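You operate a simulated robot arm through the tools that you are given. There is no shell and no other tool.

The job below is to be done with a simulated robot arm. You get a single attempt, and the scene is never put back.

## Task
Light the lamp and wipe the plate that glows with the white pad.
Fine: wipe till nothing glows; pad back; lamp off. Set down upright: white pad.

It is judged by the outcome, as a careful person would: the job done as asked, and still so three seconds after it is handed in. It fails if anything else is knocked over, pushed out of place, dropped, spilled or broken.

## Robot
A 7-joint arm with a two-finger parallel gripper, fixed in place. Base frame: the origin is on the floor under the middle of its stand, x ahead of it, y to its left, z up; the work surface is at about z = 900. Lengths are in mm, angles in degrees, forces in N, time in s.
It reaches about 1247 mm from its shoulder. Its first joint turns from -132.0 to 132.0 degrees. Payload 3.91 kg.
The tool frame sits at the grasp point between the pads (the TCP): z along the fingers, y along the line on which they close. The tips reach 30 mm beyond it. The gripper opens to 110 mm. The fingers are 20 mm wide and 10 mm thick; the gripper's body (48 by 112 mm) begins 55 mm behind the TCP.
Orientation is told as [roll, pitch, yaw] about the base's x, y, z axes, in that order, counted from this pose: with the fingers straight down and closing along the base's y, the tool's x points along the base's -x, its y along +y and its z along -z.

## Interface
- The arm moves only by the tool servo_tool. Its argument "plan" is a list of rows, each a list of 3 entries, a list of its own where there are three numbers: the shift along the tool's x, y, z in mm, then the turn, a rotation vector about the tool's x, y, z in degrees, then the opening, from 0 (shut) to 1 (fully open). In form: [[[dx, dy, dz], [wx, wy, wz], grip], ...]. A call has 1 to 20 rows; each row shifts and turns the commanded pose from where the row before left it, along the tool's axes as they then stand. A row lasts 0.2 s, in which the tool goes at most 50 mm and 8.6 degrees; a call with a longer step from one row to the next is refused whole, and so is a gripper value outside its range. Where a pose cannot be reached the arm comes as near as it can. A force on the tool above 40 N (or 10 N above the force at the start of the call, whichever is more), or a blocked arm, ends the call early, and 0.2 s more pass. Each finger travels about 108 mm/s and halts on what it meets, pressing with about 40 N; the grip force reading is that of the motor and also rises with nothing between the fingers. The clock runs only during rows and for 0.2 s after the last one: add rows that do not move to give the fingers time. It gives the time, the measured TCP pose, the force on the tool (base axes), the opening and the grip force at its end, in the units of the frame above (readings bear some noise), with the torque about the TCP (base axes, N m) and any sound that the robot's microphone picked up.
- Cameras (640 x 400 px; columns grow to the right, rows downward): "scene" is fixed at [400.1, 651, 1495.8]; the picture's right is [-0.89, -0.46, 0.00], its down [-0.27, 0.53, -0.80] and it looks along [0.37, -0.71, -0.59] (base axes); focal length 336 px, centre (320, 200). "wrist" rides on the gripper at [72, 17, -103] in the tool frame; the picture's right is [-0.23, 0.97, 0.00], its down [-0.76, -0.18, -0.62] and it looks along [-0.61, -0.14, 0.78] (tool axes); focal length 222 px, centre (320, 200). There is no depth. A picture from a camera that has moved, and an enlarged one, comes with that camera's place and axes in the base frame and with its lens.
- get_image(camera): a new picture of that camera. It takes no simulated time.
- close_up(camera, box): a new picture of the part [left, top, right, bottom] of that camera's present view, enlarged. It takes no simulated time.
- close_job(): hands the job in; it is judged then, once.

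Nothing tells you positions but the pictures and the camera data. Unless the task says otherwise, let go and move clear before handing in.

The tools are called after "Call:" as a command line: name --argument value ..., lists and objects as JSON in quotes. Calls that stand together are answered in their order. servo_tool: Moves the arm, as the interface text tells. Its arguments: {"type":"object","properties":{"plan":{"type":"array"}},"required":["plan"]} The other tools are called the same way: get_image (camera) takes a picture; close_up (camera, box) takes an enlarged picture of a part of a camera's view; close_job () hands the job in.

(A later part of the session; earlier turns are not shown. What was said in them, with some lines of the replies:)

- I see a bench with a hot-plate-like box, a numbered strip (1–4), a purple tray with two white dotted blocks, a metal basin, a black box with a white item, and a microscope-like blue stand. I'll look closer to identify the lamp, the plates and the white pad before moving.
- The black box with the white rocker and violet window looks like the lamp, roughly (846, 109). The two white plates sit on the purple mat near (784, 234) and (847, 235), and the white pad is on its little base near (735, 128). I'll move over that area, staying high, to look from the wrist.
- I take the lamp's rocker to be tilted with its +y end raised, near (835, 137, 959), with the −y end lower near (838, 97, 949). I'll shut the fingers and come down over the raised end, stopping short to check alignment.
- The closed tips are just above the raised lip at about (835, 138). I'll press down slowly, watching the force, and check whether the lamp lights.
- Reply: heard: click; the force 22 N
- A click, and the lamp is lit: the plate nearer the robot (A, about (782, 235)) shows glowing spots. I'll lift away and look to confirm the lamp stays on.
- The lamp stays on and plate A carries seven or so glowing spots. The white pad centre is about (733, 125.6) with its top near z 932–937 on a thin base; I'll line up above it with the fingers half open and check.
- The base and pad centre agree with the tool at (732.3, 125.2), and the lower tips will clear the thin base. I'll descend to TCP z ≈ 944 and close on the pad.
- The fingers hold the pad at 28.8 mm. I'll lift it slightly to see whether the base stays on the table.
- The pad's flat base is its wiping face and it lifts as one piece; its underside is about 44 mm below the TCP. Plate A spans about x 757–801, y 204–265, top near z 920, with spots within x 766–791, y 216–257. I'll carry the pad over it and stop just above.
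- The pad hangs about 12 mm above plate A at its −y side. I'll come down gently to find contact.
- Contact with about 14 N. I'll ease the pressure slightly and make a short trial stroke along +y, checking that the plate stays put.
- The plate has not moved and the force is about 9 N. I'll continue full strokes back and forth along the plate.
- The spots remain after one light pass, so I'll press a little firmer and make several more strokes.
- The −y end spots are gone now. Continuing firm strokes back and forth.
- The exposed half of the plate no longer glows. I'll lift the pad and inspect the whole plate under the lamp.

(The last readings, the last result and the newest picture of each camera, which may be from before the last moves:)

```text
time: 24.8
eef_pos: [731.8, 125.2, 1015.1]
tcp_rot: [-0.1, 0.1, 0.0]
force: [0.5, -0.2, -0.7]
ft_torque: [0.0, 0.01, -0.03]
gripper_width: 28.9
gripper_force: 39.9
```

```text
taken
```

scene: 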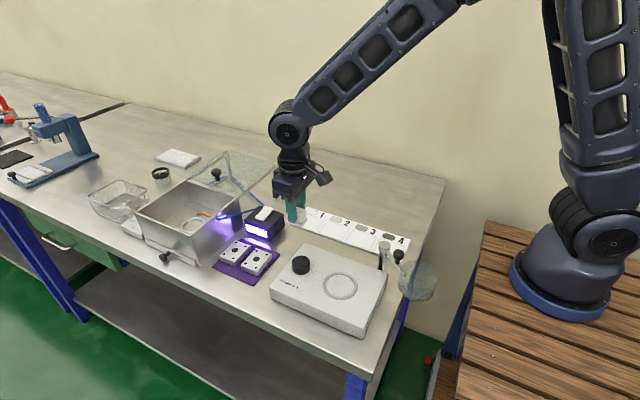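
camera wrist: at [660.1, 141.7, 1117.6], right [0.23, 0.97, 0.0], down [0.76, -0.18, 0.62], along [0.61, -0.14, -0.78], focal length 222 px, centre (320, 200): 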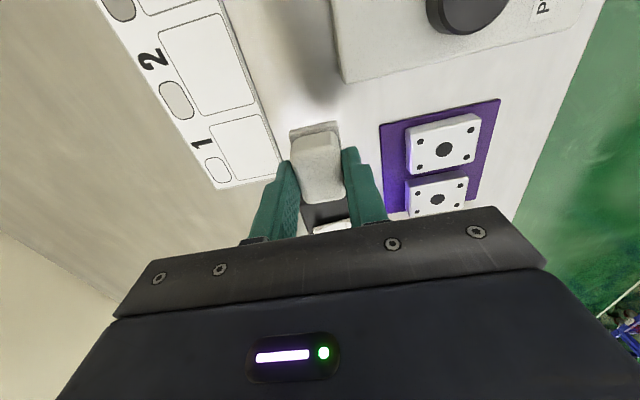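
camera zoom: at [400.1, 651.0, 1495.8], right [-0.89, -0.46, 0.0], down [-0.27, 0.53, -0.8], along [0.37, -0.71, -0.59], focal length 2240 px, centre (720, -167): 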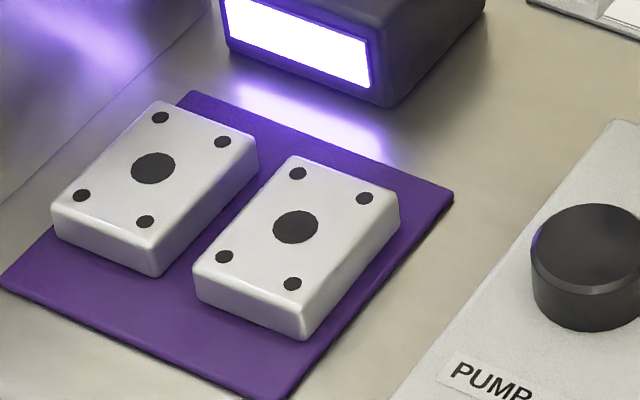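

Call:
close_up --camera "wrist" --box '[370, 90, 510, 220]'

Call:
close_up --camera "scene" --box '[260, 180, 340, 250]'

Call:
close_up --camera "scene" --box '[245, 240, 285, 275]'

```text
3.08 times, centred on (440, 155) of wrist
camera zoom: at [660.1, 141.7, 1117.6], right [0.23, 0.97, 0.0], down [0.76, -0.18, 0.62], along [0.61, -0.14, -0.78], focal length 684 px, centre (-49, 338)
```

zoom: 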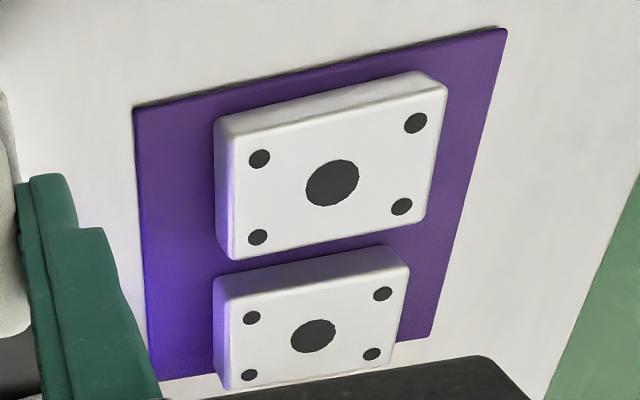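

```text
5.71 times, centred on (300, 215) of scene
camera zoom: at [400.1, 651.0, 1495.8], right [-0.89, -0.46, 0.0], down [-0.27, 0.53, -0.8], along [0.37, -0.71, -0.59], focal length 1920 px, centre (434, 114)
```

zoom: 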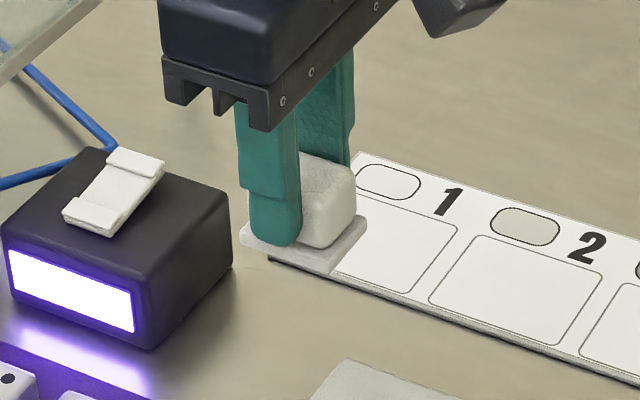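

```text
11.43 times, centred on (265, 258) of scene
camera zoom: at [400.1, 651.0, 1495.8], right [-0.89, -0.46, 0.0], down [-0.27, 0.53, -0.8], along [0.37, -0.71, -0.59], focal length 3841 px, centre (949, -457)
```

zoom: 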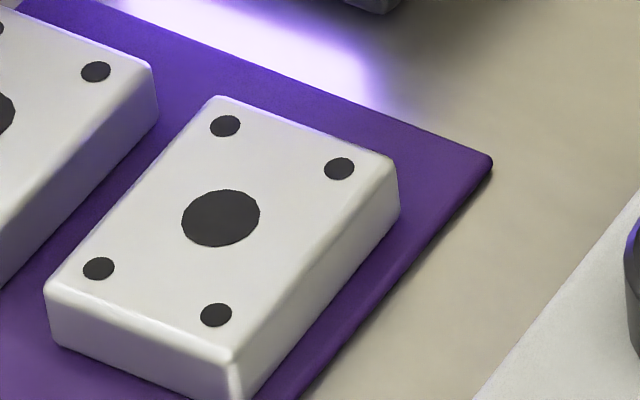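

Nothing glows on either plate from both views, and the plates haven't moved. Next I'll return the pad to where it was at (732.7, 125.6), lowering slowly until it touches.

Call:
servo_tool --plan '[[[0, 1, 20], [0, 0, 0], 0.15], [[0, 0, 20], [0, 0, 0], 0.15], [[0, 0, 15], [0, 0, 0], 0.15], [[0, 0, 8], [0, 0, 0], 0.15], [[0, 0, 3], [0, 0, 0], 0.15], [[0, 0, 1.5], [0, 0, 0], 0.15], [[0, 0, 0], [0, 0, 0], 0.15]]'

Call:
close_up --camera "scene" --box '[270, 205, 330, 255]'

```text
time: 26.4
eef_pos: [732.2, 126.0, 946.7]
tcp_rot: [0.0, 0.0, 0.0]
force: [0.4, 0.4, 0.3]
ft_torque: [0.01, -0.03, -0.01]
gripper_width: 29.0
gripper_force: 39.8
```

```text
8.00 times, centred on (300, 230) of scene
camera zoom: at [400.1, 651.0, 1495.8], right [-0.89, -0.46, 0.0], down [-0.27, 0.53, -0.8], along [0.37, -0.71, -0.59], focal length 2689 px, centre (480, -40)
```

zoom: 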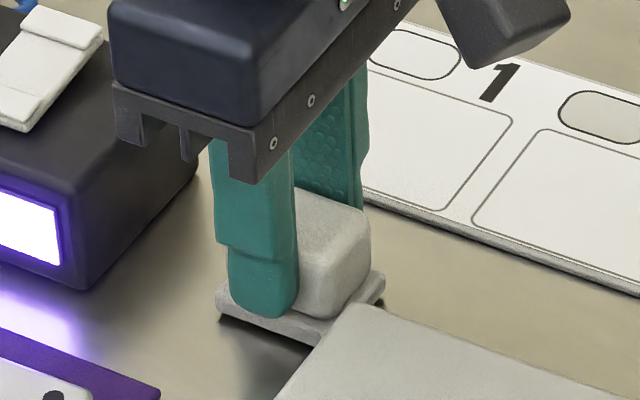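

Call:
servo_tool --plan '[[[0, 0, 0.7], [0, 0, 0], 0.15], [[0, 0, 0.6], [0, 0, 0], 0.15], [[0, 0, 0], [0, 0, 0], 0.15]]'

Call:
close_up --camera "scene" --box '[270, 205, 330, 255]'

```text
time: 27.2
eef_pos: [734.5, 127.0, 944.0]
tcp_rot: [0.0, 0.1, 0.1]
force: [0.6, -0.2, -0.9]
ft_torque: [0.03, 0.03, -0.02]
gripper_width: 29.0
gripper_force: 39.9
```

```text
8.00 times, centred on (300, 230) of scene
camera zoom: at [400.1, 651.0, 1495.8], right [-0.89, -0.46, 0.0], down [-0.27, 0.53, -0.8], along [0.37, -0.71, -0.59], focal length 2689 px, centre (480, -40)
```

zoom: 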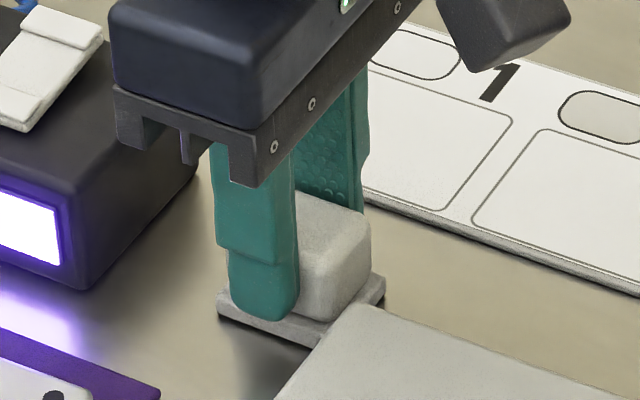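

Call:
servo_tool --plan '[[[0, 0, 0.5], [0, 0, 0], 0.15], [[0, 0, 0.4], [0, 0, 0], 0.15], [[0, 0, 0], [0, 0, 0], 0.15]]'

```text
time: 28.0
eef_pos: [734.2, 126.5, 944.3]
tcp_rot: [0.0, 0.0, 0.1]
force: [-0.9, 0.7, 6.3]
ft_torque: [0.02, 0.06, -0.02]
gripper_width: 29.1
gripper_force: 39.5
```

Contact with about 6 N: the pad is resting on the bench. I'll open gently and rise straight up.

Call:
servo_tool --plan '[[[0, 0, -0.4], [0, 0, 0], 0.25], [[0, 0, 0], [0, 0, 0], 0.32], [[0, 0, 0], [0, 0, 0], 0.4], [[0, 0, 0], [0, 0, 0], 0.5], [[0, 0, 0], [0, 0, 0], 0.5], [[0, 0, -10], [0, 0, 0], 0.5], [[0, 0, -20], [0, 0, 0], 0.5], [[0, 0, -30], [0, 0, 0], 0.5], [[0, 0, -40], [0, 0, 0], 0.5], [[0, 0, 0], [0, 0, 0], 0.5]]'

Call:
close_up --camera "scene" --box '[250, 190, 330, 255]'

Call:
get_image --camera "wrist"

```text
time: 30.2
eef_pos: [734.0, 127.1, 1044.2]
tcp_rot: [0.1, 0.0, 0.1]
force: [-0.6, -0.2, 0.3]
ft_torque: [0.0, 0.03, 0.01]
gripper_width: 55.1
gripper_force: 0.1
```

```text
6.15 times, centred on (290, 222) of scene
camera zoom: at [400.1, 651.0, 1495.8], right [-0.89, -0.46, 0.0], down [-0.27, 0.53, -0.8], along [0.37, -0.71, -0.59], focal length 2068 px, centre (505, 62)
```

zoom: 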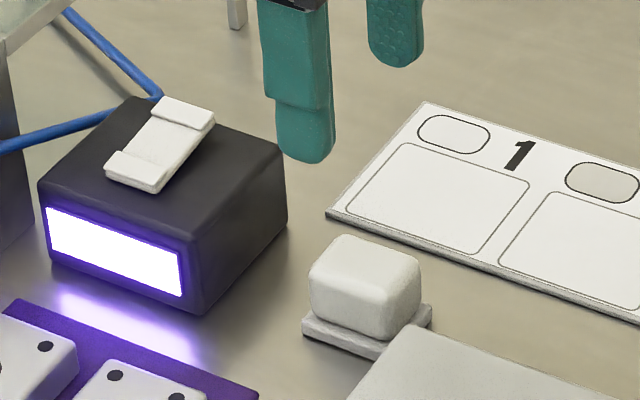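

```text
taken
camera wrist: at [661.2, 143.8, 1147.9], right [0.23, 0.97, 0.0], down [0.76, -0.18, 0.62], along [0.61, -0.14, -0.78], focal length 222 px, centre (320, 200)
```

wrist: 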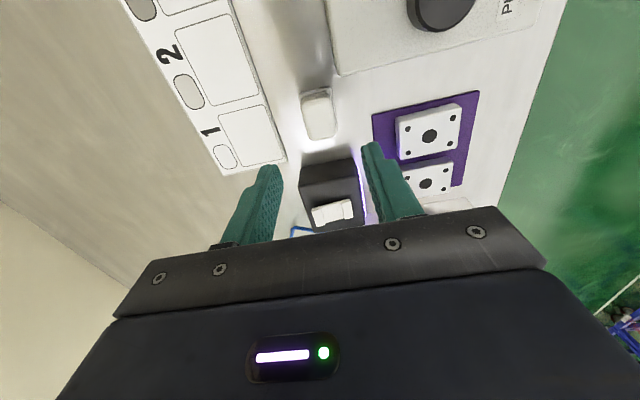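

Let me compare the pad's placement with its original view.

Call:
close_up --camera "scene" --box '[282, 222, 314, 252]'

Call:
close_up --camera "scene" --box '[248, 200, 284, 226]'

```text
13.33 times, centred on (298, 237) of scene
camera zoom: at [400.1, 651.0, 1495.8], right [-0.89, -0.46, 0.0], down [-0.27, 0.53, -0.8], along [0.37, -0.71, -0.59], focal length 4481 px, centre (613, -293)
```

zoom: 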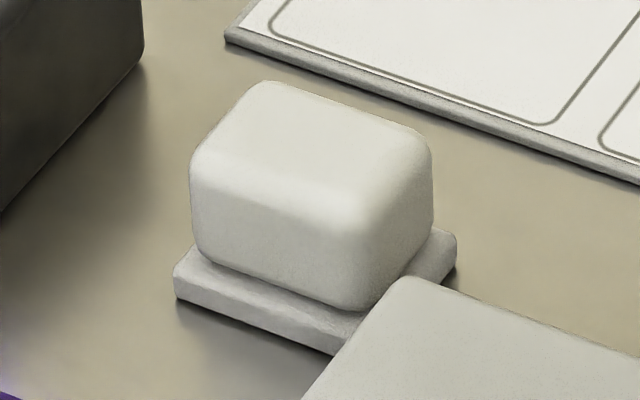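

```text
15.38 times, centred on (266, 213) of scene
camera zoom: at [400.1, 651.0, 1495.8], right [-0.89, -0.46, 0.0], down [-0.27, 0.53, -0.8], along [0.37, -0.71, -0.59], focal length 5170 px, centre (1151, 0)
```

zoom: 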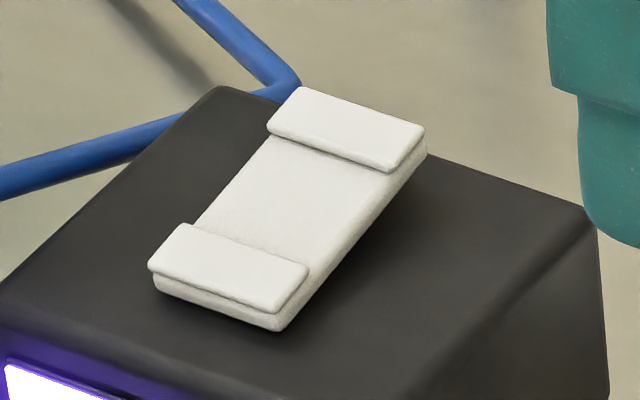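

The pad is back within about 1 mm of its spot and upright. Next the lamp: its −y end is now raised; I'll look from the wrist to place it.

Call:
close_up --camera "wrist" --box '[290, 150, 380, 240]'

```text
4.44 times, centred on (335, 195) of wrist
camera zoom: at [661.2, 143.8, 1147.9], right [0.23, 0.97, 0.0], down [0.76, -0.18, 0.62], along [0.61, -0.14, -0.78], focal length 987 px, centre (253, 222)
```

zoom: 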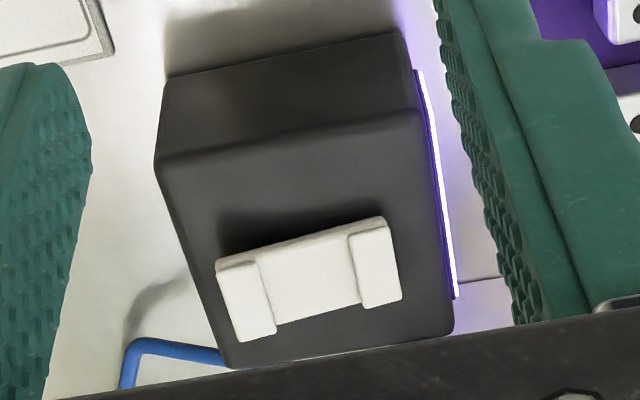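

Call:
servo_tool --plan '[[[0, 0, 0], [0, 0, 0], 0.2], [[-30, -9, 0], [0, 0, 0], 0], [[-40, -9, 0], [0, 0, 0], 0], [[-33, -9, 0], [0, 0, 0], 0], [[0, 0, 20], [0, 0, 0], 0], [[0, 0, 8], [0, 0, 0], 0], [[0, 0, 0], [0, 0, 0], 0]]'

Call:
close_up --camera "wrist" --box '[230, 80, 380, 220]'

Call:
close_up --camera "scene" --box '[230, 180, 310, 240]'

```text
time: 31.8
eef_pos: [836.9, 98.9, 1016.6]
tcp_rot: [0.0, 0.0, -0.1]
force: [0.2, -0.1, -0.2]
ft_torque: [0.03, 0.04, 0.04]
gripper_width: 0.0
gripper_force: 37.5
```

```text
2.86 times, centred on (305, 150) of wrist
camera zoom: at [763.8, 116.4, 1119.2], right [0.23, 0.97, 0.0], down [0.76, -0.18, 0.62], along [0.61, -0.14, -0.78], focal length 635 px, centre (363, 343)
```

zoom: 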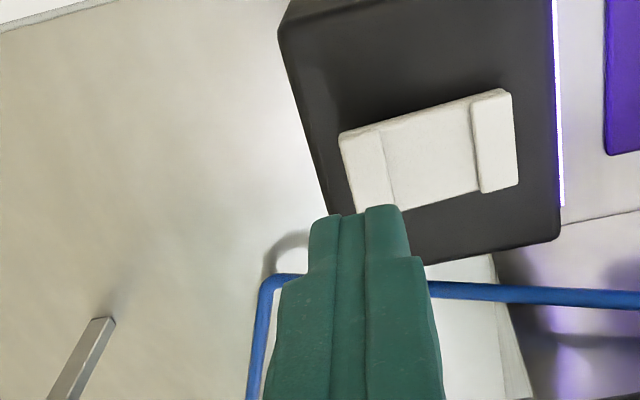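

```text
6.67 times, centred on (270, 210) of scene
camera zoom: at [400.1, 651.0, 1495.8], right [-0.89, -0.46, 0.0], down [-0.27, 0.53, -0.8], along [0.37, -0.71, -0.59], focal length 2240 px, centre (653, 133)
```

zoom: 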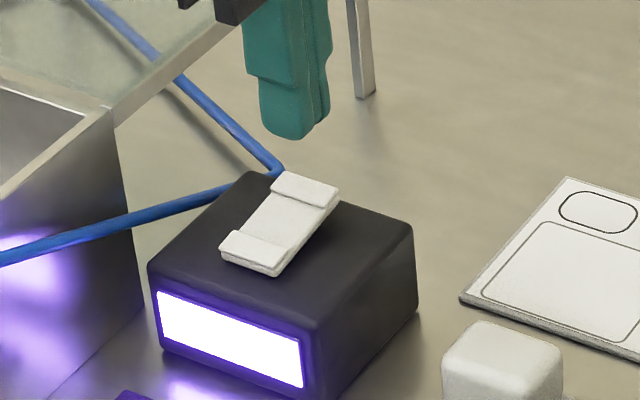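

The tips are over the raised −y lip, which spans about x 820–843, y 96–107. I'll shift 3 mm toward its middle and press the same way as before.

Call:
servo_tool --plan '[[[3, 0, 12], [0, 0, 0], 0], [[0, 0, 11], [0, 0, 0], 0], [[0, 0, 2], [0, 0, 0], 0], [[0, 0, 2], [0, 0, 0], 0], [[0, 0, 2], [0, 0, 0], 0], [[0, 0, 2], [0, 0, 0], 0], [[0, 0, 2], [0, 0, 0], 0]]'

Call:
close_up --camera "scene" --box '[220, 180, 320, 270]'

```text
time: 33.4
eef_pos: [834.0, 99.6, 983.9]
tcp_rot: [0.1, -0.1, -0.1]
force: [-5.0, -0.9, 15.7]
ft_torque: [0.12, 0.15, 0.07]
gripper_width: 0.0
gripper_force: 37.5
heard: click
```

```text
4.44 times, centred on (270, 225) of scene
camera zoom: at [400.1, 651.0, 1495.8], right [-0.89, -0.46, 0.0], down [-0.27, 0.53, -0.8], along [0.37, -0.71, -0.59], focal length 1494 px, centre (542, 89)
```

zoom: 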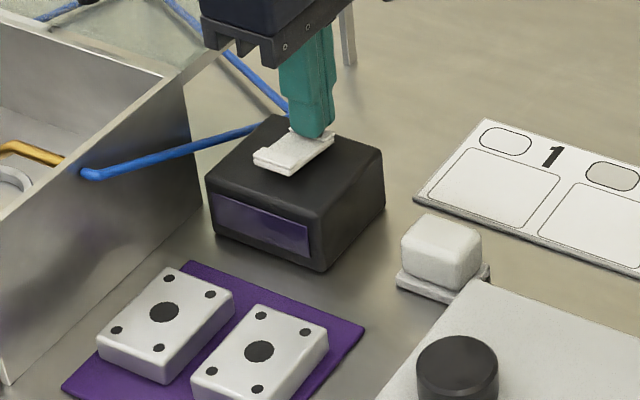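

A click, and the lamp is dark again. I'll lift straight up and move clear, then check everything.

Call:
servo_tool --plan '[[[0, 0, -10], [0, 0, 0], 0], [[0, 0, -30], [0, 0, 0], 0], [[0, 0, -40], [0, 0, 0], 0], [[0, 0, -40], [0, 0, 0], 0], [[40, 10, -20], [0, 0, 0], 0.3], [[40, 10, -20], [0, 0, 0], 0.5], [[40, 10, 0], [0, 0, 0], 0.5], [[0, 0, 0], [0, 0, 0], 0.5]]'

Call:
get_image --camera "scene"

Call:
close_up --camera "scene" --box '[200, 180, 320, 290]'

Call:
get_image --camera "wrist"

Call:
close_up --camera "scene" --box '[282, 222, 314, 252]'

Call:
close_up --camera "scene" --box '[240, 200, 320, 250]'

```text
time: 35.2
eef_pos: [713.1, 129.0, 1143.7]
tcp_rot: [-0.1, 0.1, 0.0]
force: [-0.1, 0.1, 0.5]
ft_torque: [0.01, 0.03, 0.0]
gripper_width: 55.2
gripper_force: 0.0
```

```text
taken
```

scene: 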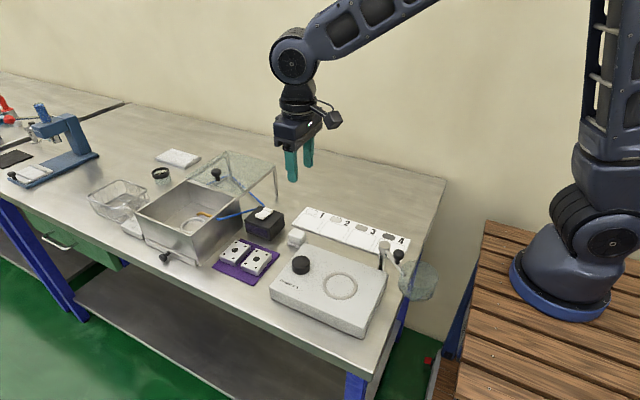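

```text
3.64 times, centred on (260, 235) of scene
camera zoom: at [400.1, 651.0, 1495.8], right [-0.89, -0.46, 0.0], down [-0.27, 0.53, -0.8], along [0.37, -0.71, -0.59], focal length 1222 px, centre (538, 73)
```

zoom: 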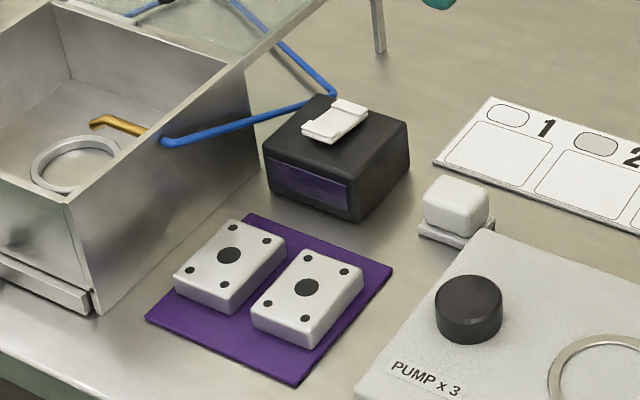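

```text
taken
camera wrist: at [640.8, 146.7, 1246.5], right [0.23, 0.97, 0.0], down [0.76, -0.18, 0.62], along [0.61, -0.14, -0.78], focal length 222 px, centre (320, 200)
```

wrist: 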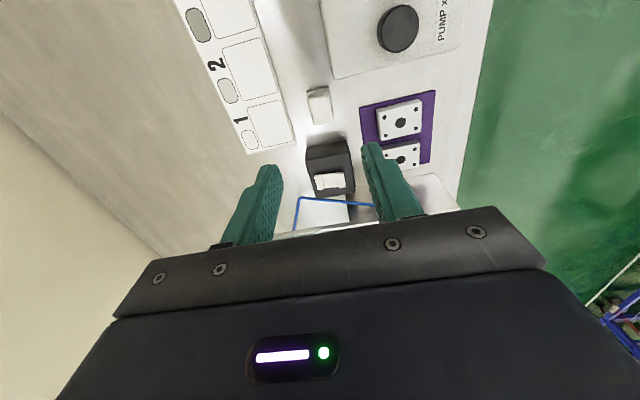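

```text
13.33 times, centred on (298, 237) of scene
camera zoom: at [400.1, 651.0, 1495.8], right [-0.89, -0.46, 0.0], down [-0.27, 0.53, -0.8], along [0.37, -0.71, -0.59], focal length 4481 px, centre (613, -293)
```

zoom: 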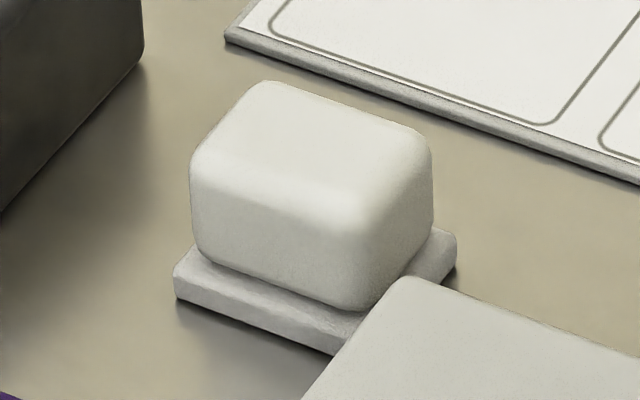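

```text
8.00 times, centred on (280, 225) of scene
camera zoom: at [400.1, 651.0, 1495.8], right [-0.89, -0.46, 0.0], down [-0.27, 0.53, -0.8], along [0.37, -0.71, -0.59], focal length 2689 px, centre (640, 0)
```

zoom: 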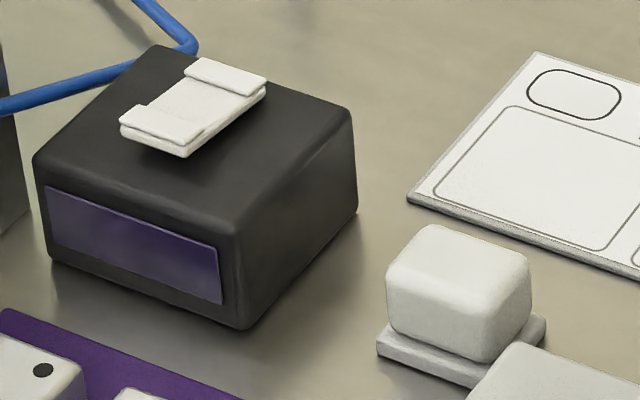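

Call:
close_up --camera "scene" --box '[200, 225, 300, 295]'

```text
5.71 times, centred on (250, 260) of scene
camera zoom: at [400.1, 651.0, 1495.8], right [-0.89, -0.46, 0.0], down [-0.27, 0.53, -0.8], along [0.37, -0.71, -0.59], focal length 1920 px, centre (720, -143)
```

zoom: 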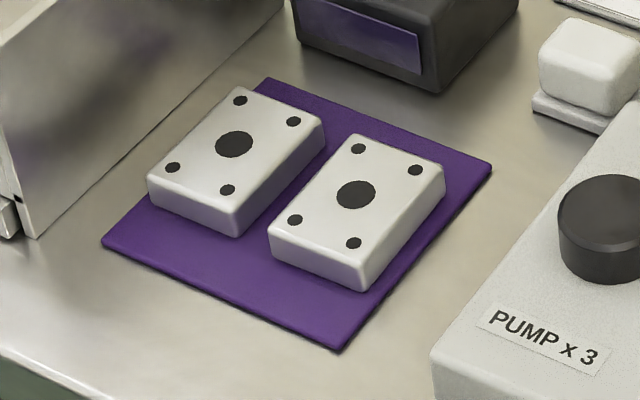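

The lamp is off and its rocker is back in its starting position. Both plates are where they began, the pad stands upright in its place, and the arm is clear and empty. I'm handing the job in.

Call:
close_job

```text
The job is handed in.
```

The job is done and handed in. I lit the lamp, wiped the plate that glowed, put the white pad back and switched the lamp off.

- **Plate:** the plate nearer the robot was the one that glowed. After several firm strokes I checked both plates under the lit lamp from both cameras, and nothing glowed.
- **White pad:** it stands upright, about 1 mm from where it started.
- **Lamp:** it is off, and its switch is back in its original position.
- **Everything else:** both plates are where they began, nothing was knocked over or pushed, and the gripper is empty and clear of the bench.
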